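You operate a simulated robot arm through the tools that you are given. There is no shell and no other tool. Be economical: measure what you need, move in short steps, check, and stop when the job is done.

You run a simulated robot arm. Do the job below in one go: nothing can be reset, and whatever is moved stays where it is left.

JOB
Set the pad's gap with the shim that the gap card names.
Fine: free the blue wing screw, draw the angle bracket back, fit the shim in the black fork's slot, push the bracket against it, then tighten the screw.
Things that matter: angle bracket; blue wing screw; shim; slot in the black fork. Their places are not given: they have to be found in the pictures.

The check looks at the end state, three seconds after you hand in, the way a careful person would. Anything else that was tipped, shoved, dropped, spilled or broken makes it a failure.

ROBOT AND FRAMES
A 6-joint arm with a two-finger parallel gripper, fixed in place. Base frame: the origin is at the foot of the arm, x ahead of it, y to its left, z up. Units: cm, rad, N and s.
With the tool pointing down near the work surface it reaches from about 36 to 82 cm from the base axis. Its first joint turns from -2.897 to 2.897 rad. Payload 3.91 kg.
Tool frame: the origin (TCP) lies between the finger pads and is the grasp point; the fingertips stand 3 cm ahead of it; z points along the fingers, y is the line along which they close. The gripper opens to 11 cm. The fingers are 2 cm wide and 1 cm thick; the gripper's body (4.8 by 11.2 cm) begins 5.5 cm behind the TCP.
Orientation is that of the tool frame in the base frame, as a unit quaternion [w, x, y, z]. With the fingers straight down and closing along the base's y, the tool's x points along the base's -x, its y along +y and its z along -z.

CONTROLS
- The arm moves only by the tool move_arm. Its argument "commands" is a list of rows, each a list of 7 numbers: the shift along the tool's x, y, z in cm, then the turn, a rotation vector about the tool's x, y, z in rad, then the finger opening in cm, from 0 to 11. In form: [[dx, dy, dz, rx, ry, rz, grip], ...]. A call has 1 to 10 rows; each row shifts and turns the commanded pose from where the row before left it, along the tool's axes as they then stand. Each row takes 0.2 s and may step no farther than 5 cm and 0.15 rad from the row before; otherwise, or with a gripper value out of range, the whole call is refused. A pose out of reach is approached as far as the arm can. The call stops where the force on the tool passes 60 N (or 10 N more than at its start, if that is more) or the arm is blocked; 0.2 s more then pass. Each finger travels about 4.5 cm/s and halts on what it meets, pressing with about 41 N; the grip force reading is that of the motor and also rises with nothing between the fingers. The clock runs only during rows and for 0.2 s after the last one: add rows that do not move to give the fingers time. It gives the time, the measured TCP pose, the force on the tool (base axes), the opening and the grip force at its end, in the units of the frame above (readings bear some noise), with the torque about the TCP (base axes, N m) and any sound that the robot's microphone picked up, and new pictures: "pictures" is both (left out), scene, wrist or none.
- Cameras (640 x 400 px; columns grow to the right, rows downward): "scene" is fixed at [39.15, -50.72, 184.27]; the picture's right is [1.00, 0.04, 0.00], its down [0.02, -0.49, -0.87] and it looks along [-0.04, 0.87, -0.49] (base axes); focal length 336 px, centre (320, 200). "wrist" rides on the gripper at [7.7, 0.7, -11.5] in the tool frame; the picture's right is [-0.09, 1.00, 0.00], its down [-0.80, -0.07, -0.59] and it looks along [-0.59, -0.05, 0.80] (tool axes); focal length 270 px, centre (320, 200).
- move_column(by): slides the trunk up (or, below 0, down) by that many cm; the arm rides with it, the base frame stays. It gives what a move gives, with no picture.
- locate(camera, pixels): for up to 12 pixels [column, row] of the newest picture of that camera ("zoom" is the newest enlarged one), the place [x, y, z] in the base frame of the surface seen there, good to about 0.2 cm, but the place of the scene camera against the robot may be out by one fixed shift of up to 1.2 cm in any direction. The clock stands still meanwhile.
- enlarge(camera, box): a new picture of the part [left, top, right, bottom] of that camera's present view, enlarged. The clock stands still meanwhile.
- finish_job(): hands the job in; it is judged then, once.

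Keep the steps short. Do not move on a guess: measure, check each grasp and each placing, and mend mistakes. In all there are 80 turns and 200 pictures (those below and enlarged ones count). Leave the gripper open and the arm clear of the work at the hand-in unless told otherwise, and finish with a single line.

The tools are called after ">>>" as a command line: name --pt "numbers of a row" for each row, then --argument value for the rest, lists and objects as JSON in quotes. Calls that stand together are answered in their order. move_arm: Moves the arm, as the interface text tells. Its arguments: {"type":"object","properties":{"commands":{"type":"array"},"pictures":{"type":"string","enum":["both","scene","wrist","none"]}},"required":["commands"]} The other tools are called the same way: move_column (by) slides the trunk up or down; locate (camera, pixels) gives the place of the surface under pixels of a picture; enlarge (camera, box) takes an enlarged picture of a part of a camera's view; finish_job () hands the job in.

At the start:

```text
time: 0.0
position: [22.26, 27.03, 155.99]
orientation: [0.0, 0.001, 1.0, 0.0]
ft_force: [-0.1, 0.8, 0.0]
ft_torque: [0.01, 0.01, -0.02]
width: 11.02
finger_force: 0.1
trunk travel left (down, up): [-59.6, 1.4]
```

scene: 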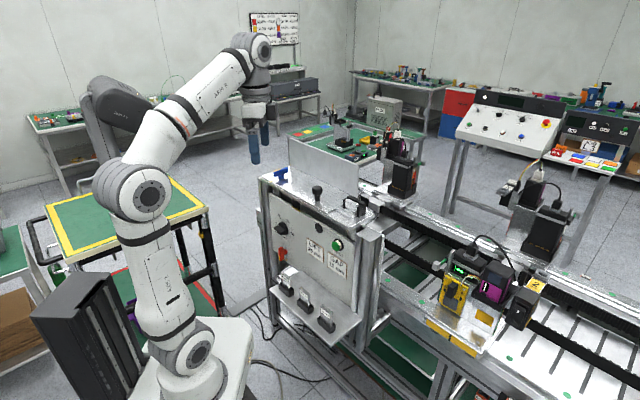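
wrist: 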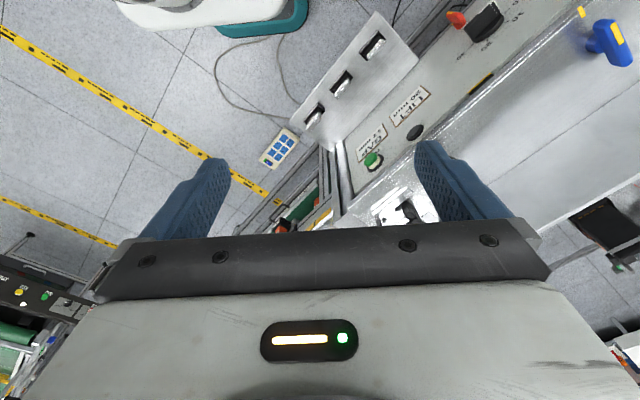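

I see something blue at scene (281,175), and a machine cabinet. I'll enlarge several areas to find the bracket, screw, shims and card.

>>> enlarge --camera "scene" --box '[250, 150, 390, 240]'

>>> enlarge --camera "scene" --box '[420, 220, 560, 360]'

>>> enlarge --camera "scene" --box '[270, 90, 430, 200]'

>>> locate --camera "scene" --pixels '[[281, 175], [300, 190], [340, 145], [460, 285], [355, 205], [130, 215], [490, 285], [150, 290]]'

```text
4.44 times, centred on (320, 195) of scene
```

zoom: 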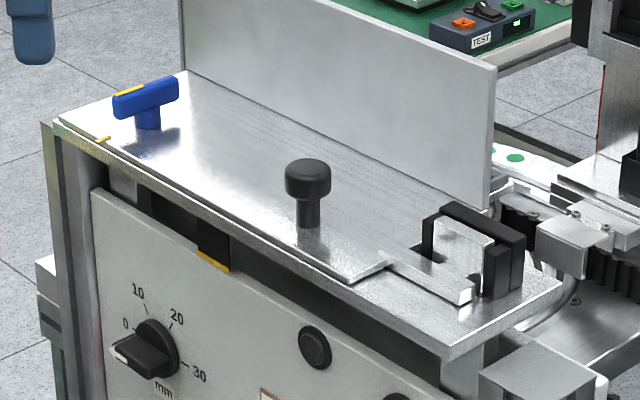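

```text
2.86 times, centred on (490, 290) of scene
```

zoom: 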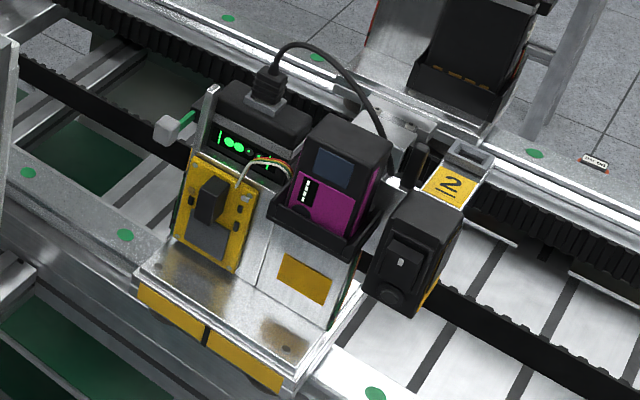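

```text
3.64 times, centred on (350, 145) of scene
```

zoom: 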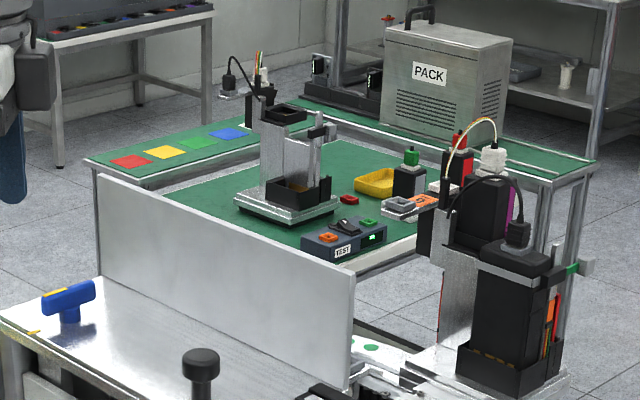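

```text
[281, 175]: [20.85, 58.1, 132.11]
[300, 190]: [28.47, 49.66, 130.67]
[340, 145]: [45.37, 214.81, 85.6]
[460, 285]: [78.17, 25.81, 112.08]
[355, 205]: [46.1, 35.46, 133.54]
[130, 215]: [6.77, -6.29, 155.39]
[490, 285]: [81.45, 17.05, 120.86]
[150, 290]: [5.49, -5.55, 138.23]
```

The fork, black knob and blue wing screw are on the cabinet top. Now I'm looking for the card and shims.

>>> enlarge --camera "scene" --box '[0, 160, 280, 400]'

>>> enlarge --camera "scene" --box '[230, 200, 390, 350]'

>>> enlarge --camera "scene" --box '[320, 180, 380, 225]'

>>> enlarge --camera "scene" --box '[440, 70, 640, 200]'

>>> enlarge --camera "scene" --box '[230, 0, 320, 60]'

>>> enlarge --camera "wrist" --box '[240, 0, 640, 240]'

```text
1.67 times, centred on (140, 280) of scene
```

zoom: 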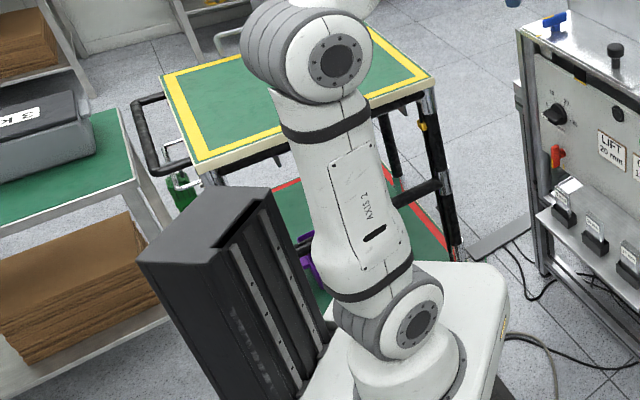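

```text
2.67 times, centred on (310, 275) of scene
```

zoom: 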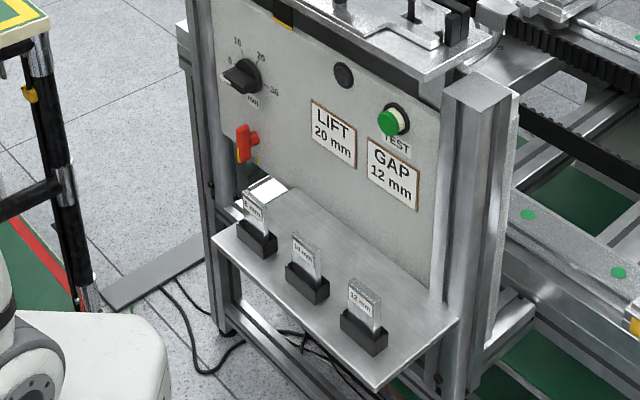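

```text
8.89 times, centred on (350, 202) of scene
```

zoom: 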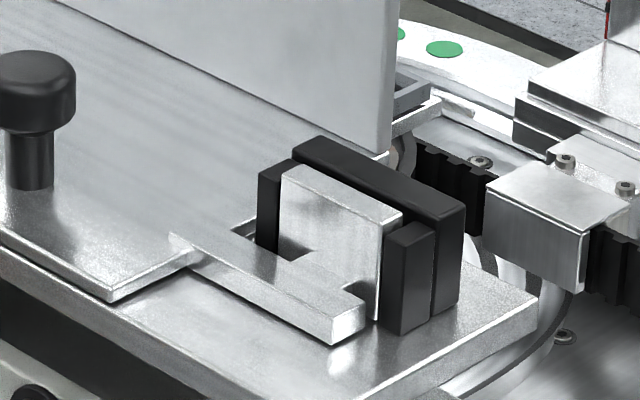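

```text
3.08 times, centred on (540, 135) of scene
```

zoom: 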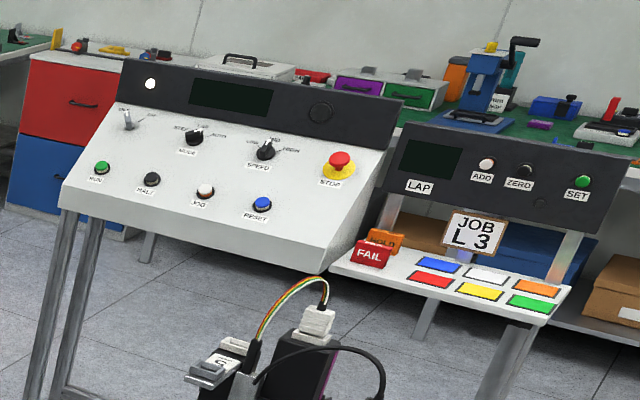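

```text
6.67 times, centred on (275, 30) of scene
```

zoom: 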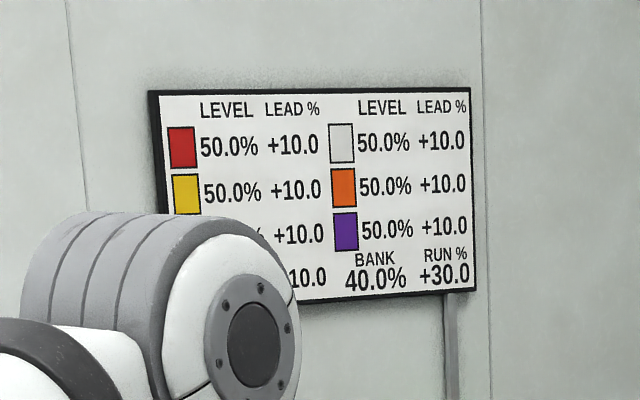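

```text
1.60 times, centred on (440, 120) of wrist
```

zoom: 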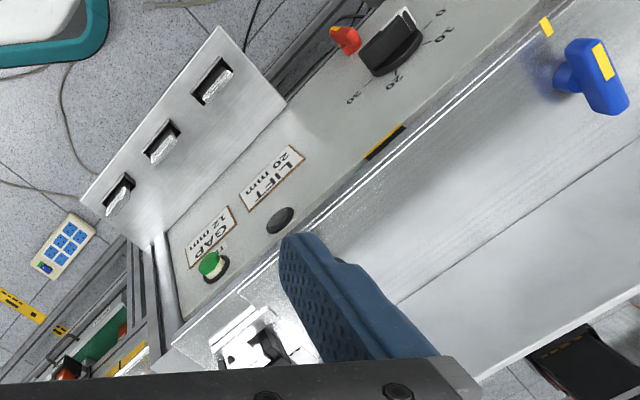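

The card says GAP 12 mm. Next I'll read the shim labels.

>>> enlarge --camera "scene" --box '[270, 260, 345, 340]'

>>> enlarge --camera "scene" --box '[312, 295, 336, 325]'

>>> locate --camera "zoom" --pixels '[[320, 200]]'

>>> enlarge --camera "scene" --box '[260, 160, 330, 210]'

```text
5.00 times, centred on (308, 300) of scene
```

zoom: 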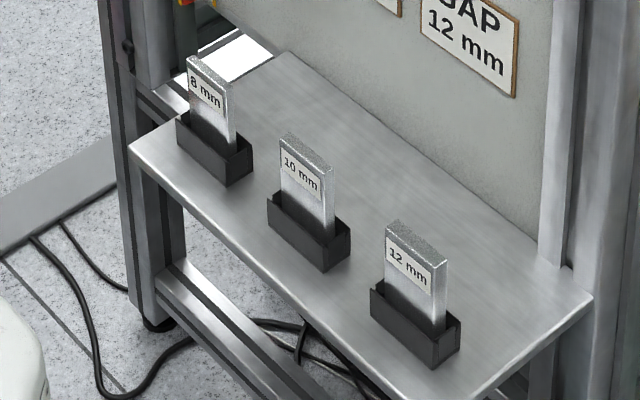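

```text
13.33 times, centred on (324, 310) of scene
```

zoom: 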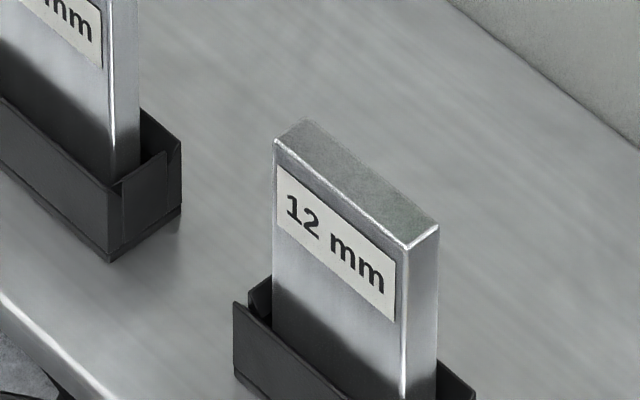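

```text
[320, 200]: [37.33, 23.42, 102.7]
```

```text
8.00 times, centred on (295, 185) of scene
```

zoom: 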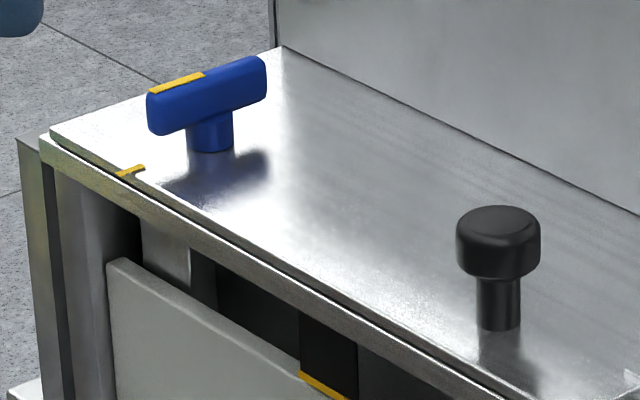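

The 12 mm shim is the right-hand one. Now I'll measure the fork, bracket, knob and wing screw.

>>> enlarge --camera "scene" --box '[320, 180, 380, 225]'

>>> locate --camera "zoom" --pixels '[[302, 142], [462, 208], [290, 172], [400, 218], [425, 230], [335, 325], [175, 240], [110, 295], [430, 320], [40, 75], [530, 295], [300, 255]]'

>>> locate --camera "scene" --pixels '[[279, 172], [292, 168], [272, 181], [285, 182], [317, 187], [265, 179], [294, 167], [275, 180], [281, 190], [310, 203], [300, 200]]'

```text
8.89 times, centred on (350, 202) of scene
```

zoom: 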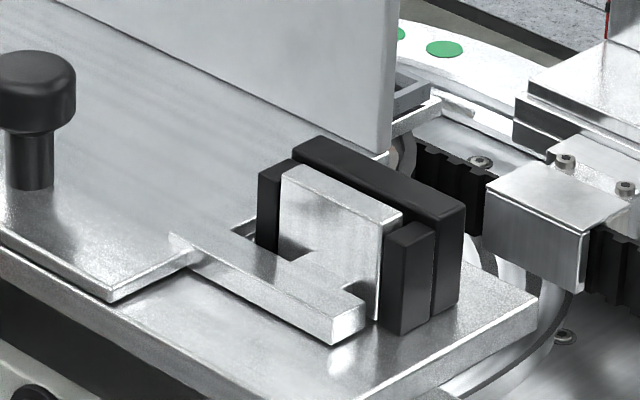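

```text
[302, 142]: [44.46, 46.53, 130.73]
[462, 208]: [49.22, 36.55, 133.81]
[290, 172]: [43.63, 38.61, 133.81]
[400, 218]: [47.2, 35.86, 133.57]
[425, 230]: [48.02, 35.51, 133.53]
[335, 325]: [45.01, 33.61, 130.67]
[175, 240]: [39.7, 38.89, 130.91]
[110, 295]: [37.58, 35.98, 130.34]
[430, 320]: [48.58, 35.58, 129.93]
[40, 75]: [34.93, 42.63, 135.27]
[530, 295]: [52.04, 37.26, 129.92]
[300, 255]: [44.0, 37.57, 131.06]
```

```text
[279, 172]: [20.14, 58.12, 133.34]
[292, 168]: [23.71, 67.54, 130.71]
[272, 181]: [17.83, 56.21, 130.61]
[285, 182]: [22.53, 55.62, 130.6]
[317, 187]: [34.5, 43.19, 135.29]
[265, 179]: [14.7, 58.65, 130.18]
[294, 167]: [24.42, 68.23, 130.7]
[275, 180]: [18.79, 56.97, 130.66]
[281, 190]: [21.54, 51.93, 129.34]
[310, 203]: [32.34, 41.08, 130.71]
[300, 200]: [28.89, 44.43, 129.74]
```

Everything is at z≈130, skewed relative to the base axes. I'll move the wrist camera over the fork for a top view.

>>> move_arm --pt "-2 1.5 1 0 0 0 11" --pt "-2 1.5 1 0 0 0 11" --pt "-2 1.5 1 0 0 0 11" --pt "-2 1.5 0 0 0 0 11" --pt "0 0 0 0 0 0 11" --pictures "wrist"

```text
time: 1.2
position: [30.21, 33.02, 153.06]
orientation: [0.001, -0.002, 1.0, 0.001]
ft_force: [0.0, 0.0, 0.4]
ft_torque: [0.0, -0.04, -0.01]
width: 10.98
finger_force: 0.0
trunk travel left (down, up): [-59.6, 1.4]
```

wrist: 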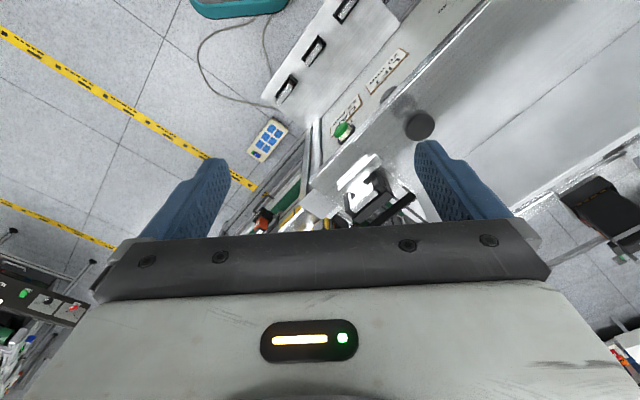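

>>> enlarge --camera "wrist" --box '[300, 80, 460, 235]'

>>> locate --camera "wrist" --pixels '[[419, 125], [341, 188], [378, 157], [350, 208], [385, 205], [410, 196], [318, 190], [400, 120], [470, 35], [366, 165], [362, 190]]'

```text
2.58 times, centred on (380, 158) of wrist
```

zoom: 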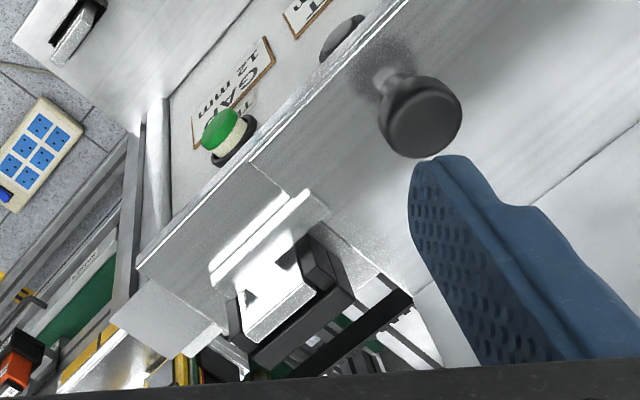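

```text
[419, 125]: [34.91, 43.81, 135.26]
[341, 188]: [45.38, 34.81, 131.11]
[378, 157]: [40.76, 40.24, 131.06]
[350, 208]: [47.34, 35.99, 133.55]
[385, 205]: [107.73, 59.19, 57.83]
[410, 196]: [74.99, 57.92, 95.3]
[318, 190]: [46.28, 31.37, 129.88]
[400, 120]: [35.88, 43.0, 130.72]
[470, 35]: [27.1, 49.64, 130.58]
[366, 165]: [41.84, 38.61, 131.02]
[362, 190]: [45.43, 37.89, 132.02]
```

Cabinet length runs along about (0.65,-0.76). I'll rotate the tool to align with it and look at the fork from the front.

>>> move_arm --pt "0 0 2.1 0 0 -0.141 11" --pt "0 0 2.1 0 0 -0.141 11" --pt "0 0 2.1 0 0 -0.141 11" --pt "0 0 2.1 0 0 -0.141 11" --pt "0 0 2.1 0 0 -0.141 11" --pt "-2.1 -2.4 0 0 0 0 11" --pt "-2.1 -2.4 0 0 0 0 11" --pt "-2.1 -2.4 0 0 0 0 11" --pt "0 0 0 0 0 0 11" --pictures "wrist"

>>> enlarge --camera "wrist" --box '[200, 60, 460, 240]'

```text
time: 3.2
position: [39.71, 31.91, 142.5]
orientation: [0.002, -0.347, 0.938, 0.0]
ft_force: [0.3, 0.3, -0.2]
ft_torque: [0.02, -0.02, 0.01]
width: 11.0
finger_force: 0.1
trunk travel left (down, up): [-59.6, 1.4]
```

wrist: 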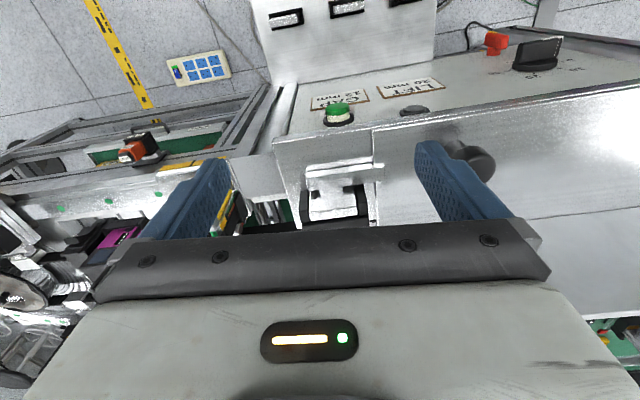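

```text
2.22 times, centred on (330, 150) of wrist
```

zoom: 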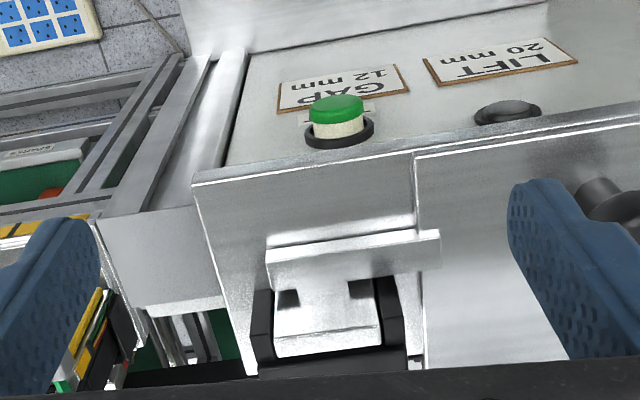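

The fork is near the gripper in the view; I'll move forward along n and raise a bit, for a steeper view.

>>> move_arm --pt "-2.5 0 0 0 0 0 11" --pt "-2.5 0 0 0 0 0 11" --pt "-2.5 0 0 0 0 0 11" --pt "0 0 0 0 0 0 11" --pictures "wrist"

>>> enlarge --camera "wrist" --box '[220, 20, 460, 200]'

```text
time: 4.2
position: [45.34, 36.68, 142.56]
orientation: [0.002, -0.345, 0.939, 0.0]
ft_force: [-1.0, -0.9, 0.6]
ft_torque: [0.0, -0.03, 0.0]
width: 11.0
finger_force: 0.1
trunk travel left (down, up): [-59.6, 1.4]
```

wrist: 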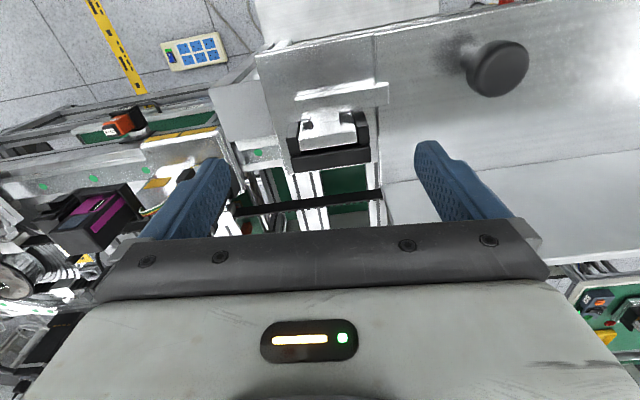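

```text
2.22 times, centred on (340, 110) of wrist
```

zoom: 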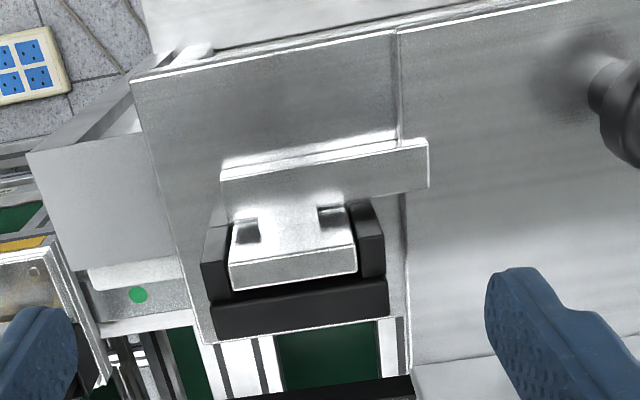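

I see the fork's U with the bracket tongue inside; the slide plate with the knob seems to be the bracket's body. Before passing by, I'll check the height of the tall sheet behind and the shims.

>>> locate --camera "wrist" --pixels '[[310, 130], [345, 133], [340, 97], [320, 165], [297, 130], [330, 155], [330, 147], [330, 139], [360, 133], [400, 180], [500, 162], [380, 100]]'

>>> locate --camera "scene" --pixels '[[291, 140], [330, 155], [356, 168], [320, 170], [288, 138], [357, 192], [276, 283], [301, 297], [326, 315], [288, 276], [300, 291], [326, 308]]'

>>> enlarge --camera "scene" --box '[330, 185, 375, 220]'

```text
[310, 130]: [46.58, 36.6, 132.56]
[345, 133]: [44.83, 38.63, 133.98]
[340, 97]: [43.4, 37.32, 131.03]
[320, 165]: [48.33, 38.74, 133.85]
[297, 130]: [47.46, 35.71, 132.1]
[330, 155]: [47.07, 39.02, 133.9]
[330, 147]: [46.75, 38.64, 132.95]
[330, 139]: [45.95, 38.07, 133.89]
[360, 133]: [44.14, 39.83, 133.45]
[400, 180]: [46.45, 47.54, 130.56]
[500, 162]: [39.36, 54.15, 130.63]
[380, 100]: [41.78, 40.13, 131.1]
```

```text
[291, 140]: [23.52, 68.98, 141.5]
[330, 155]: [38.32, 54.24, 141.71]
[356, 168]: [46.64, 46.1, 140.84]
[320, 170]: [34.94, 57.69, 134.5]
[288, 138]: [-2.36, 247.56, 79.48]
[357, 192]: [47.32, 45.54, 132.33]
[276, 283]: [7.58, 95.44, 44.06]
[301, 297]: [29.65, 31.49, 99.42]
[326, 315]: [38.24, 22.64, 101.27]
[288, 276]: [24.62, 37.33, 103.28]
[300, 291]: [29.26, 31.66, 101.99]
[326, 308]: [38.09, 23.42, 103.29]
```

```text
11.43 times, centred on (352, 202) of scene
```

zoom: 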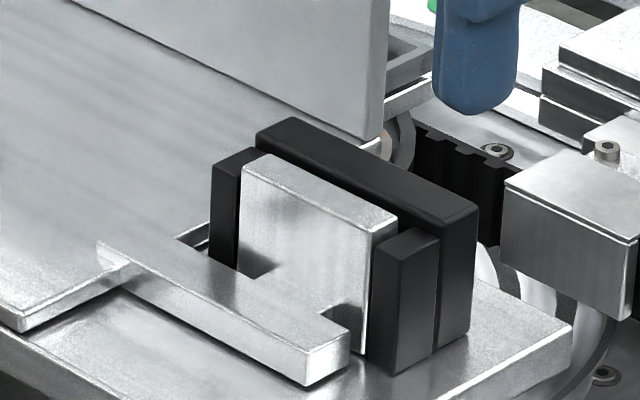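

Sheet top is z≈141.7, well behind the path. Next I'll go over to the wing screw.

>>> move_arm --pt "0.77 4.65 0 0 0 0 11" --pt "0.77 4.65 0 0 0 0 11" --pt "0.77 4.65 0 0 0 0 11" --pt "0.77 4.65 0 0 0 0 11" --pt "0.77 4.65 0 0 0 0 11" --pt "0.77 4.65 0 0 0 0 11" --pt "0.77 4.65 0 0 0 0 11" --pt "0 0 0 0 0 0 11" --pt "0 0 0 0 0 0 11" --pictures "wrist"

>>> enlarge --camera "wrist" --box '[220, 0, 460, 180]'

```text
time: 6.2
position: [20.04, 58.03, 142.84]
orientation: [0.0, -0.345, 0.938, 0.0]
ft_force: [-1.1, 0.1, 0.4]
ft_torque: [0.0, -0.01, 0.01]
width: 11.02
finger_force: 0.1
trunk travel left (down, up): [-59.6, 1.4]
```

wrist: 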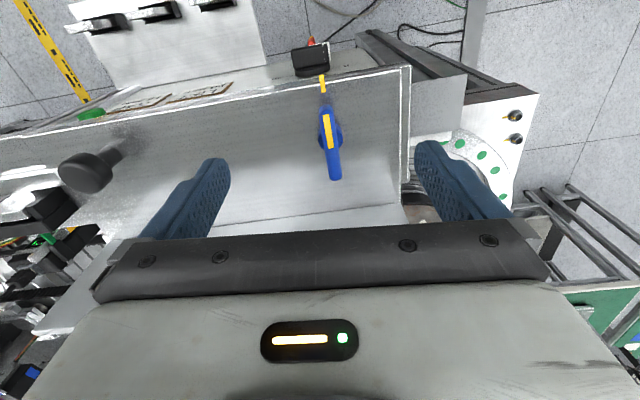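

```text
2.22 times, centred on (340, 90) of wrist
```

zoom: 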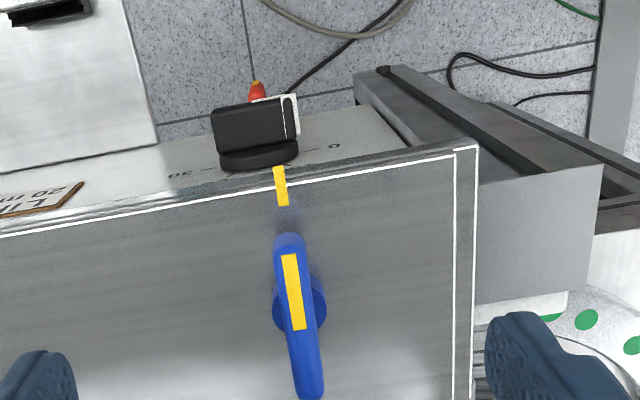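

The wing's yellow stripe points at the deck tick (tight, presumably). I'll measure the wing.

>>> locate --camera "wrist" --pixels '[[327, 112], [328, 125], [330, 140], [332, 155], [334, 170], [335, 178], [338, 139], [323, 85], [375, 150], [410, 75], [323, 138], [335, 212]]'

```text
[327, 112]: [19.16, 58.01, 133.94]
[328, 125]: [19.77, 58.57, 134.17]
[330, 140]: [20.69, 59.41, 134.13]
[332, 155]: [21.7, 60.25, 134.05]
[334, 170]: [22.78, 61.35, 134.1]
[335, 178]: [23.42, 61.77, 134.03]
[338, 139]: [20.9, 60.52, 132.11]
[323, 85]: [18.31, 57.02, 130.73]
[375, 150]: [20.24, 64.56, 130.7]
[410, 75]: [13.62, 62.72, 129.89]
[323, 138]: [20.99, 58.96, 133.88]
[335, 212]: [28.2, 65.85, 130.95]
```

Wing axis ≈ (21.3, 59.85), along n, top z≈134.1. I'll descend to z=135.1 (tips at ~132.1, above the boss), still open.

>>> move_arm --pt "-1.07 0.28 1.5 0 0 0 11" --pt "-1.07 0.29 1.5 0 0 0 11" --pt "0 0 1.6 0 0 0 8" --pt "0 0 1.6 0 0 0 6" --pt "0 0 1.5 0 0 0 5" --pt "0 0 0 0 0 0 4" --pictures "both"

>>> enlarge --camera "scene" --box '[255, 140, 315, 195]'

```text
time: 7.6
position: [21.66, 59.68, 134.76]
orientation: [0.001, -0.345, 0.938, 0.0]
ft_force: [-0.2, 1.0, -0.5]
ft_torque: [0.02, -0.03, 0.03]
width: 3.98
finger_force: 0.1
trunk travel left (down, up): [-59.6, 1.4]
```

scene: 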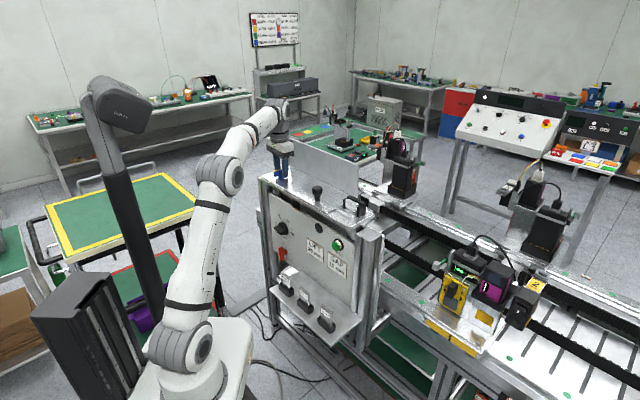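
wrist: 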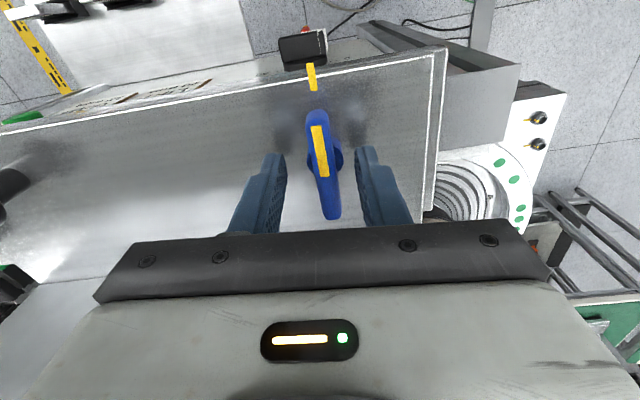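

```text
7.27 times, centred on (285, 168) of scene
```

zoom: 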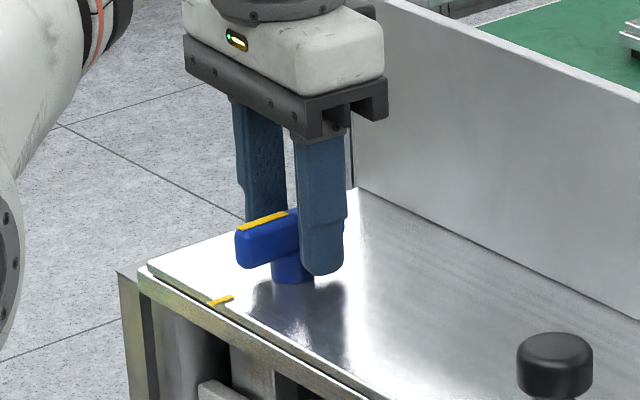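

Fingers straddle the wing. I'll remeasure the wing ends from this nearer view before closing.

>>> locate --camera "wrist" --pixels '[[316, 112], [315, 118], [330, 216], [323, 165], [341, 157], [313, 155], [321, 208], [334, 205], [320, 130]]'

>>> enlarge --camera "wrist" --box '[240, 90, 400, 240]'

```text
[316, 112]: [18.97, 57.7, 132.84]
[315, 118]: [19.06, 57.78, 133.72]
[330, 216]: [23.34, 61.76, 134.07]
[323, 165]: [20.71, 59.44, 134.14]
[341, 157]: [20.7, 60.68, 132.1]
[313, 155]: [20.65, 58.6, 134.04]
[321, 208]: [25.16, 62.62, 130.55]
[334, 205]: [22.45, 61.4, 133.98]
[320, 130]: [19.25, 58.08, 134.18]
```

```text
2.67 times, centred on (320, 165) of wrist
```

zoom: 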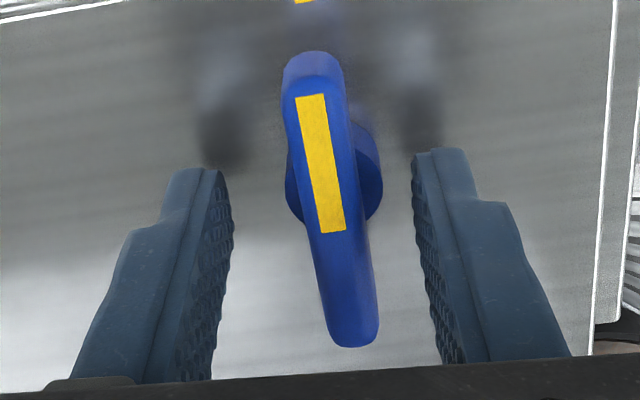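

Small correction (x+0.2, y+0.35, up 0.5), then close on the wing.

>>> move_arm --pt "0.2 0.35 -0.5 0 0 0 4" --pt "0 0 0 0 0 0 2" --pt "0 0 0 0 0 0 0.5" --pt "0 0 0 0 0 0 0.5" --pt "0 0 0 0 0 0 0.5" --pictures "wrist"

```text
time: 8.8
position: [21.14, 59.83, 135.34]
orientation: [0.0, -0.346, 0.938, 0.001]
ft_force: [1.7, -2.4, -0.6]
ft_torque: [-0.11, -0.04, -0.06]
width: 1.2
finger_force: 45.3
trunk travel left (down, up): [-59.6, 1.4]
```

wrist: 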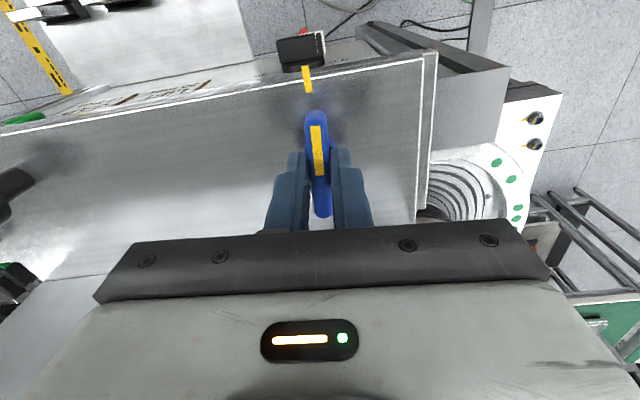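

Gripped at width 1.2 with low side force. Turning counter-clockwise seen from above (negative about tool z), a few steps, watching the torque.

>>> move_arm --pt "0 0 0 0 0 -0.1 0.5" --pt "0 0 0 0 0 -0.1 0.5" --pt "0 0 0 0 0 -0.1 0.5" --pictures "wrist"

```text
time: 9.6
position: [21.18, 59.71, 135.26]
orientation: [0.001, -0.483, 0.876, 0.0]
ft_force: [4.3, -7.4, -4.5]
ft_torque: [-0.02, -0.22, -0.08]
width: 1.19
finger_force: 45.6
trunk travel left (down, up): [-59.6, 1.4]
```

wrist: 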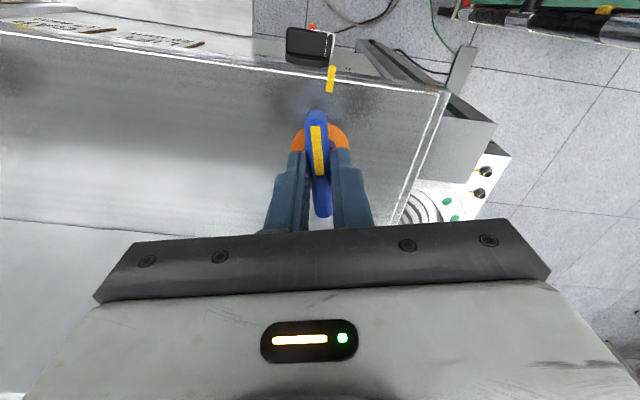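

It turns freely; an orange band shows under the wing (loosening). Continuing.

>>> move_arm --pt "0 0 0 0 0 -0.12 0.5" --pt "0 0 0 0 0 -0.12 0.5" --pt "0 0 0 0 0 -0.12 0.5" --pt "0 0 0 0 0 -0.12 0.5" --pt "0 0 0 0 0 -0.12 0.5" --pictures "wrist"

```text
time: 10.8
position: [21.39, 59.9, 135.26]
orientation: [-0.001, 0.72, -0.694, 0.001]
ft_force: [5.9, -8.1, -3.2]
ft_torque: [-0.87, -0.12, -0.01]
width: 1.18
finger_force: 45.1
trunk travel left (down, up): [-59.6, 1.4]
```

wrist: 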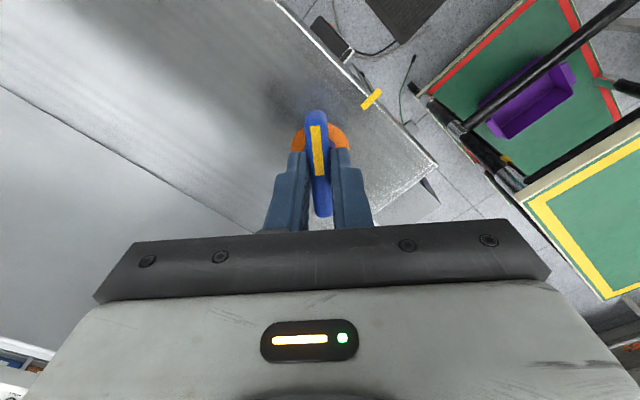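

>>> move_arm --pt "0 0 0 0 0 -0.14 0.5" --pt "0 0 0 0 0 -0.14 0.5" --pt "0 0 0 0 0 -0.14 0.5" --pt "0 0 0 0 0 -0.14 0.5" --pt "0 0 0 0 0 -0.11 0.5" --pictures "wrist"

```text
time: 12.0
position: [21.39, 59.81, 135.37]
orientation: [-0.001, 0.908, -0.419, -0.001]
ft_force: [11.4, -4.1, -0.9]
ft_torque: [0.14, 0.02, -0.02]
width: 1.24
finger_force: 44.6
trunk travel left (down, up): [-59.6, 1.4]
```

wrist: 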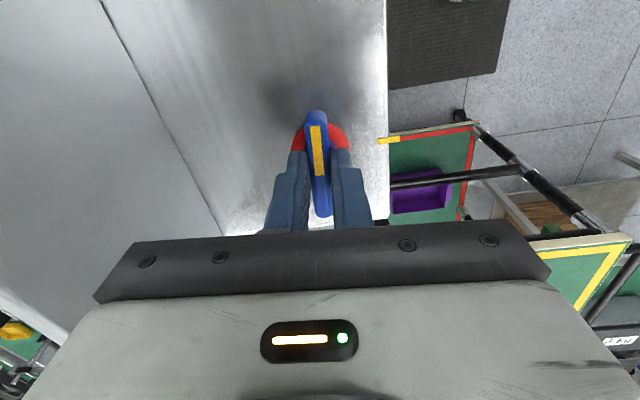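

90° turned, the band is now red, low torque. Releasing, rising and moving 21 cm along u to above the knob, keeping this orientation (fingers close along the slide direction).

>>> move_arm --pt "0 0 0 0 0 0 3" --pt "0 0 0 0 0 0 5" --pt "0 0 -3 0 0 0 6" --pt "0 0 -4 0 0 0 7" --pt "4.2 0 0 0 0 0 7" --pt "4.2 0 0 0 0 0 7" --pt "4.2 0 0 0 0 0 7" --pt "4.2 0 0 0 0 0 7" --pt "4.2 0 0 0 0 0 7" --pt "0 0 0 0 0 0 7" --pictures "both"

>>> enlarge --camera "scene" --box '[255, 150, 375, 225]'

```text
time: 14.2
position: [34.79, 43.78, 142.24]
orientation: [0.0, 0.908, -0.419, 0.001]
ft_force: [-1.0, 0.0, -0.6]
ft_torque: [-0.02, -0.01, -0.01]
width: 7.01
finger_force: 0.0
trunk travel left (down, up): [-59.6, 1.4]
```

scene: 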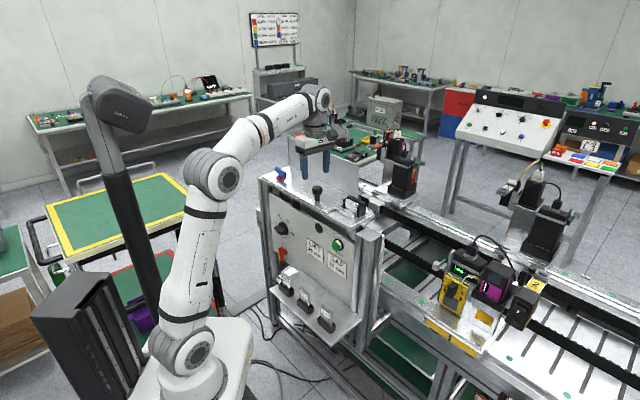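
wrist: 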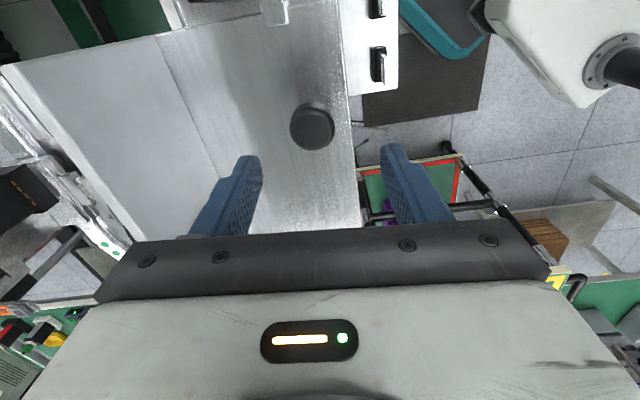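

```text
5.33 times, centred on (315, 188) of scene
```

zoom: 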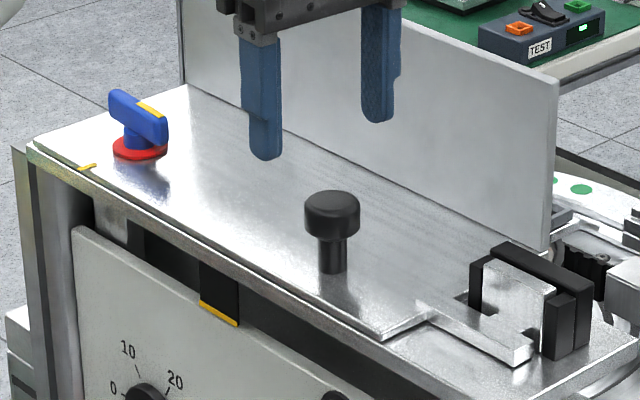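

The wing is turned 90° with a red disc showing. Measuring the knob from the wrist.

>>> locate --camera "wrist" --pixels '[[312, 126], [312, 106], [312, 146], [293, 126], [330, 124], [312, 70], [353, 178], [160, 40], [360, 60]]'

```text
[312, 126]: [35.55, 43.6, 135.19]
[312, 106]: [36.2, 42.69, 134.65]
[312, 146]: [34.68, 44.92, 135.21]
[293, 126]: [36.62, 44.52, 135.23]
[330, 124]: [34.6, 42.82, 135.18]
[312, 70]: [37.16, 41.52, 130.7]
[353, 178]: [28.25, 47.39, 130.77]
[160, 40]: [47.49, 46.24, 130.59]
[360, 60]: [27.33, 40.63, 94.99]
```

Knob centre ≈(35.55, 43.75), top 135.2. Lowering over it.

>>> move_arm --pt "0.52 -0.56 0 0 0 0 7" --pt "0 0 2.2 0 0 0 7" --pt "0 0 2.2 0 0 0 7" --pt "0 0 2.2 0 0 0 6" --pt "0 0 0 0 0 0 5" --pt "0 0 0 0 0 0 4" --pictures "wrist"

```text
time: 15.6
position: [35.6, 43.82, 135.66]
orientation: [0.0, 0.908, -0.418, 0.001]
ft_force: [-1.0, 0.0, 0.5]
ft_torque: [-0.01, 0.0, 0.03]
width: 4.01
finger_force: 0.0
trunk travel left (down, up): [-59.6, 1.4]
```

wrist: 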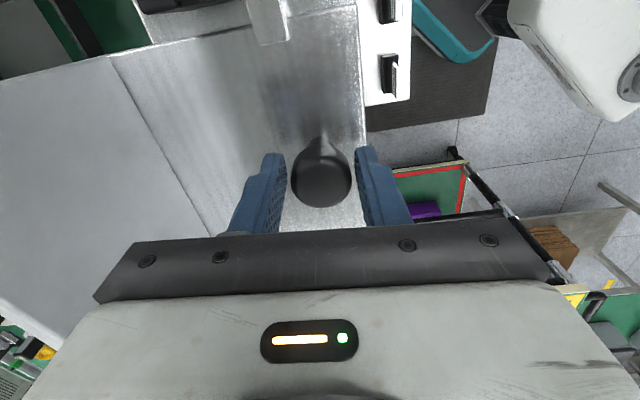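

The knob is centred between the fingers. Closing on it, then drawing back along -n (tool +y) in small steps.

>>> move_arm --pt "0 0 0 0 0 0 2" --pt "0 0 0 0 0 0 2" --pt "0 0 0 0 0 0 2" --pt "0 0.4 0 0 0 0 2" --pt "0 0.4 0 0 0 0 2" --pt "0 0.4 0 0 0 0 2" --pictures "both"

>>> enlarge --camera "scene" --box '[300, 170, 380, 225]'

```text
time: 17.0
position: [34.69, 43.07, 135.72]
orientation: [-0.002, 0.908, -0.42, 0.002]
ft_force: [5.2, 3.5, 3.2]
ft_torque: [-0.38, 0.02, -0.05]
width: 3.35
finger_force: 45.1
trunk travel left (down, up): [-59.6, 1.4]
```

scene: 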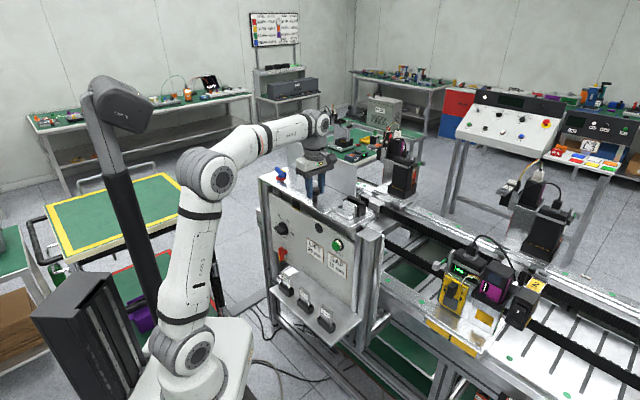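
wrist: 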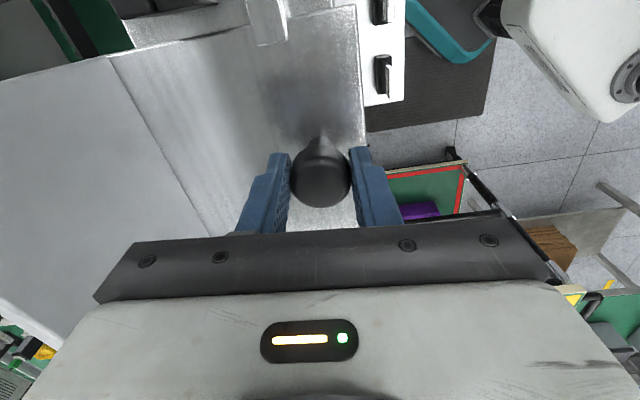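

```text
7.27 times, centred on (340, 198) of scene
```

zoom: 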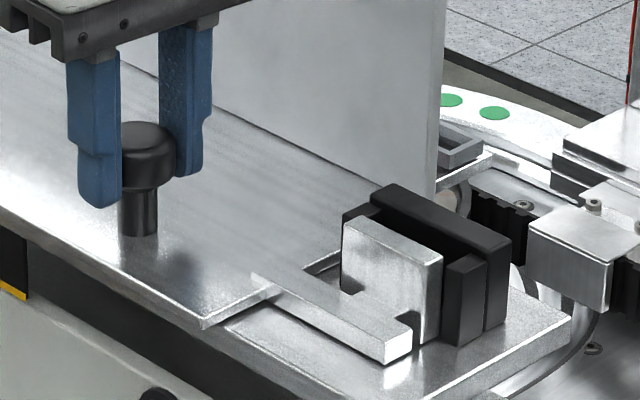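

The bracket moves (≈1.2 cm). Another 0.9 cm.

>>> move_arm --pt "0 0.3 0 0 0 0 2" --pt "0 0.3 0 0 0 0 2" --pt "0 0.3 0 0 0 0 2" --pt "0 0 0 0 0 0 2" --pictures "none"

>>> enlarge --camera "scene" --box '[300, 170, 380, 225]'

```text
time: 18.0
position: [34.63, 43.04, 135.62]
orientation: [-0.005, 0.908, -0.419, 0.0]
ft_force: [37.7, 34.3, 29.5]
ft_torque: [-0.11, -0.86, -0.3]
width: 3.38
finger_force: 44.9
trunk travel left (down, up): [-59.6, 1.4]
```

```text
7.27 times, centred on (340, 198) of scene
```

zoom: 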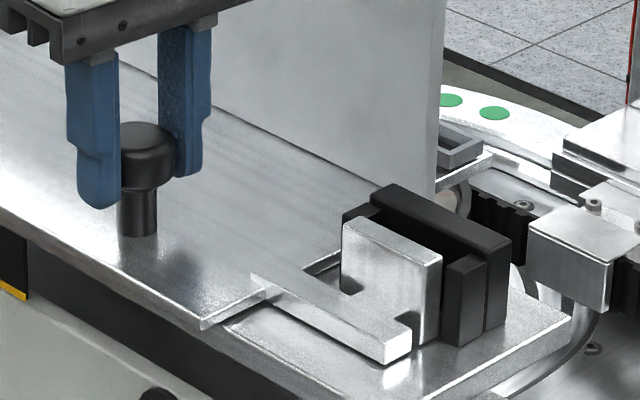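

End of travel reached (51 N). Relaxing the pull, opening, rising, then heading over to view the fork from above.

>>> move_arm --pt "0 -0.45 0 0 0 0 2" --pt "0 -0.35 0 0 0 0 2" --pt "0 0 0 0 0 0 4" --pt "0 0 0 0 0 0 5.5" --pt "0 0 -3 0 0 0 7" --pt "0 0 -4 0 0 0 9" --pt "4 0 0 0 0 0 11" --pt "4 0 0 0 0 0 11" --pt "0 0 0 0 0 0 11" --pictures "wrist"

>>> enlarge --camera "wrist" --box '[220, 0, 460, 180]'

```text
time: 20.0
position: [39.61, 37.28, 142.67]
orientation: [-0.001, 0.908, -0.419, 0.001]
ft_force: [-0.5, 0.4, 0.2]
ft_torque: [0.0, 0.0, -0.01]
width: 11.02
finger_force: 0.1
trunk travel left (down, up): [-59.6, 1.4]
```

wrist: 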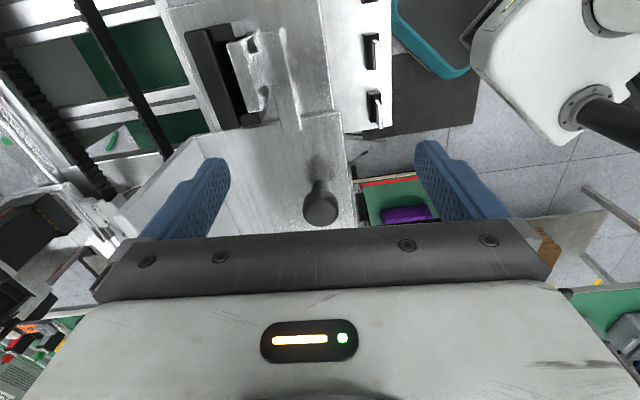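

```text
2.22 times, centred on (340, 90) of wrist
```

zoom: 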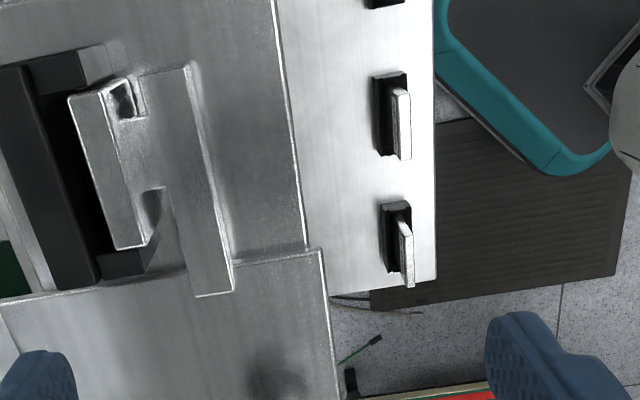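

The pocket between the wall, prongs and upright is now open. I'll measure it.

>>> enlarge --camera "wrist" --box '[170, 0, 310, 140]'

>>> locate --camera "zoom" --pixels '[[105, 105], [190, 360], [45, 140], [140, 390], [220, 170], [275, 340], [85, 130], [150, 300], [135, 95], [230, 370], [200, 250], [120, 250]]'

```text
2.86 times, centred on (240, 70) of wrist
```

zoom: 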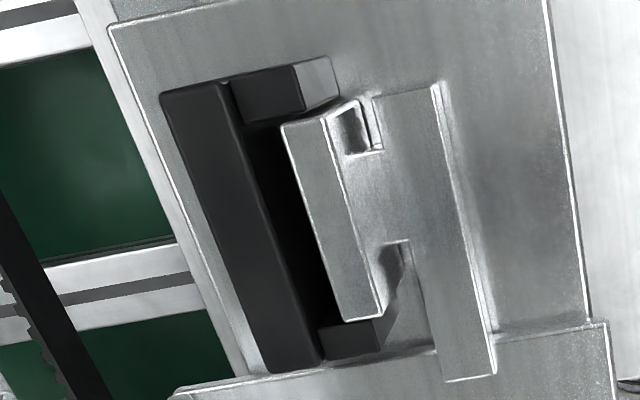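

```text
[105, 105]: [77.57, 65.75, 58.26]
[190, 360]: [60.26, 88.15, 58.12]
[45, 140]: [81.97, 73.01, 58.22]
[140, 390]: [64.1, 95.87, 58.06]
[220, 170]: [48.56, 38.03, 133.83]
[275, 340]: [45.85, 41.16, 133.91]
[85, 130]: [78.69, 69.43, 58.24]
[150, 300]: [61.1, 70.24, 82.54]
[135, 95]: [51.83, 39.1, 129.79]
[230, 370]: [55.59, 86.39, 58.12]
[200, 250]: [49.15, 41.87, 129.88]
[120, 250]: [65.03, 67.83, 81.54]
```

>>> locate --camera "zoom" --pixels '[[230, 130], [255, 200], [300, 330], [293, 140], [320, 230], [350, 310], [330, 130], [365, 230], [270, 105], [350, 340], [275, 190], [290, 230]]'

>>> locate --camera "scene" --pixels '[[355, 200], [345, 199]]'

```text
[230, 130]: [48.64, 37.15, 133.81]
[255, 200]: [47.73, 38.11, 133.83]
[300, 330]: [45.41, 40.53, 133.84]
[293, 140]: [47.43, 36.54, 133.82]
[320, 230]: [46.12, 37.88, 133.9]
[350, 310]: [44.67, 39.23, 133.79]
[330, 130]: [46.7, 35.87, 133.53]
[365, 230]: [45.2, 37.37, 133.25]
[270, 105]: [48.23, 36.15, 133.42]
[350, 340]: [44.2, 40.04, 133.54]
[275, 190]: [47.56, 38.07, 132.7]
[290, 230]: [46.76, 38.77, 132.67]
```

```text
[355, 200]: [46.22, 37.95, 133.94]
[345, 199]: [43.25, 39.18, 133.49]
```

I need a sharper gap measurement. Moving the camera more directly above the fork.

>>> move_arm --pt "2 3 0 0 0 0 11" --pt "0 3 0 0 0 0 11" --pt "0 0 2 0 0 -0.075 11" --pt "0 0 0 0 0 0 11" --pictures "wrist"

>>> enlarge --camera "scene" --box '[320, 180, 380, 225]'

```text
time: 21.0
position: [36.46, 31.64, 140.73]
orientation: [-0.001, 0.923, -0.384, 0.001]
ft_force: [0.3, 0.3, 0.4]
ft_torque: [0.04, 0.01, 0.02]
width: 11.0
finger_force: 0.1
trunk travel left (down, up): [-59.6, 1.4]
```

wrist: 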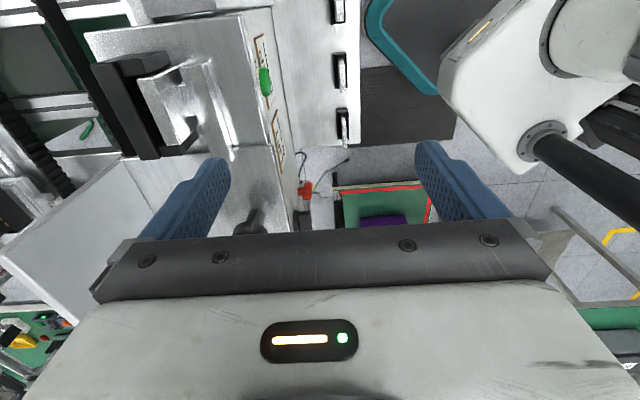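

```text
8.89 times, centred on (350, 202) of scene
```

zoom: 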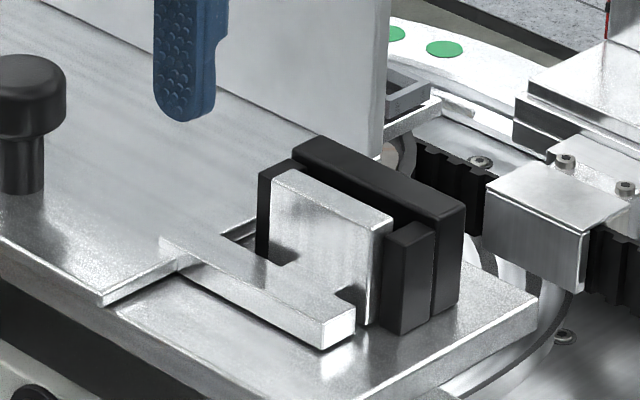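

Compared with the held view, the bracket has slid part-way forward again after release. I'll go back to the knob, pull again and watch what happens at release. Currently at (36.46,31.64); first restore position above the knob.

>>> move_arm --pt "-2.5 -3 -1.5 0 0 0.075 7" --pt "-2.8 -3 0 0 0 0 7" --pt "-4 0 0 0 0 0 7" --pt "0 0 0 0 0 0 7" --pictures "wrist"

>>> locate --camera "wrist" --pixels '[[312, 126], [312, 146], [293, 126], [330, 124], [320, 130]]'

```text
time: 22.0
position: [34.85, 42.79, 142.1]
orientation: [0.0, 0.908, -0.419, 0.0]
ft_force: [-0.2, 0.3, -0.1]
ft_torque: [0.0, 0.0, -0.02]
width: 7.01
finger_force: 0.0
trunk travel left (down, up): [-59.6, 1.4]
```

wrist: 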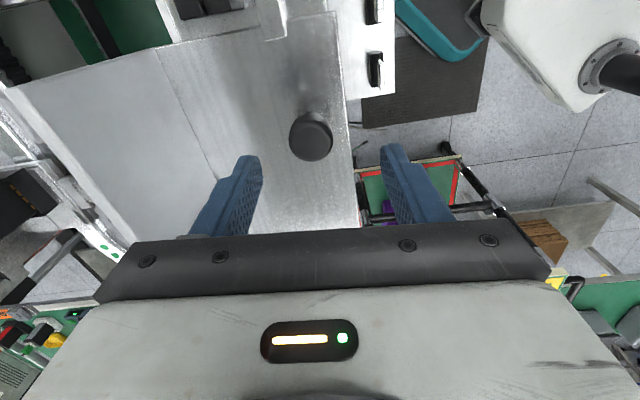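

```text
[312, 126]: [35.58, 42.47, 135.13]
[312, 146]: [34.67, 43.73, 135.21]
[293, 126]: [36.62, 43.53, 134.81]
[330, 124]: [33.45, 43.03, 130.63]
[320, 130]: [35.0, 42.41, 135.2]
```

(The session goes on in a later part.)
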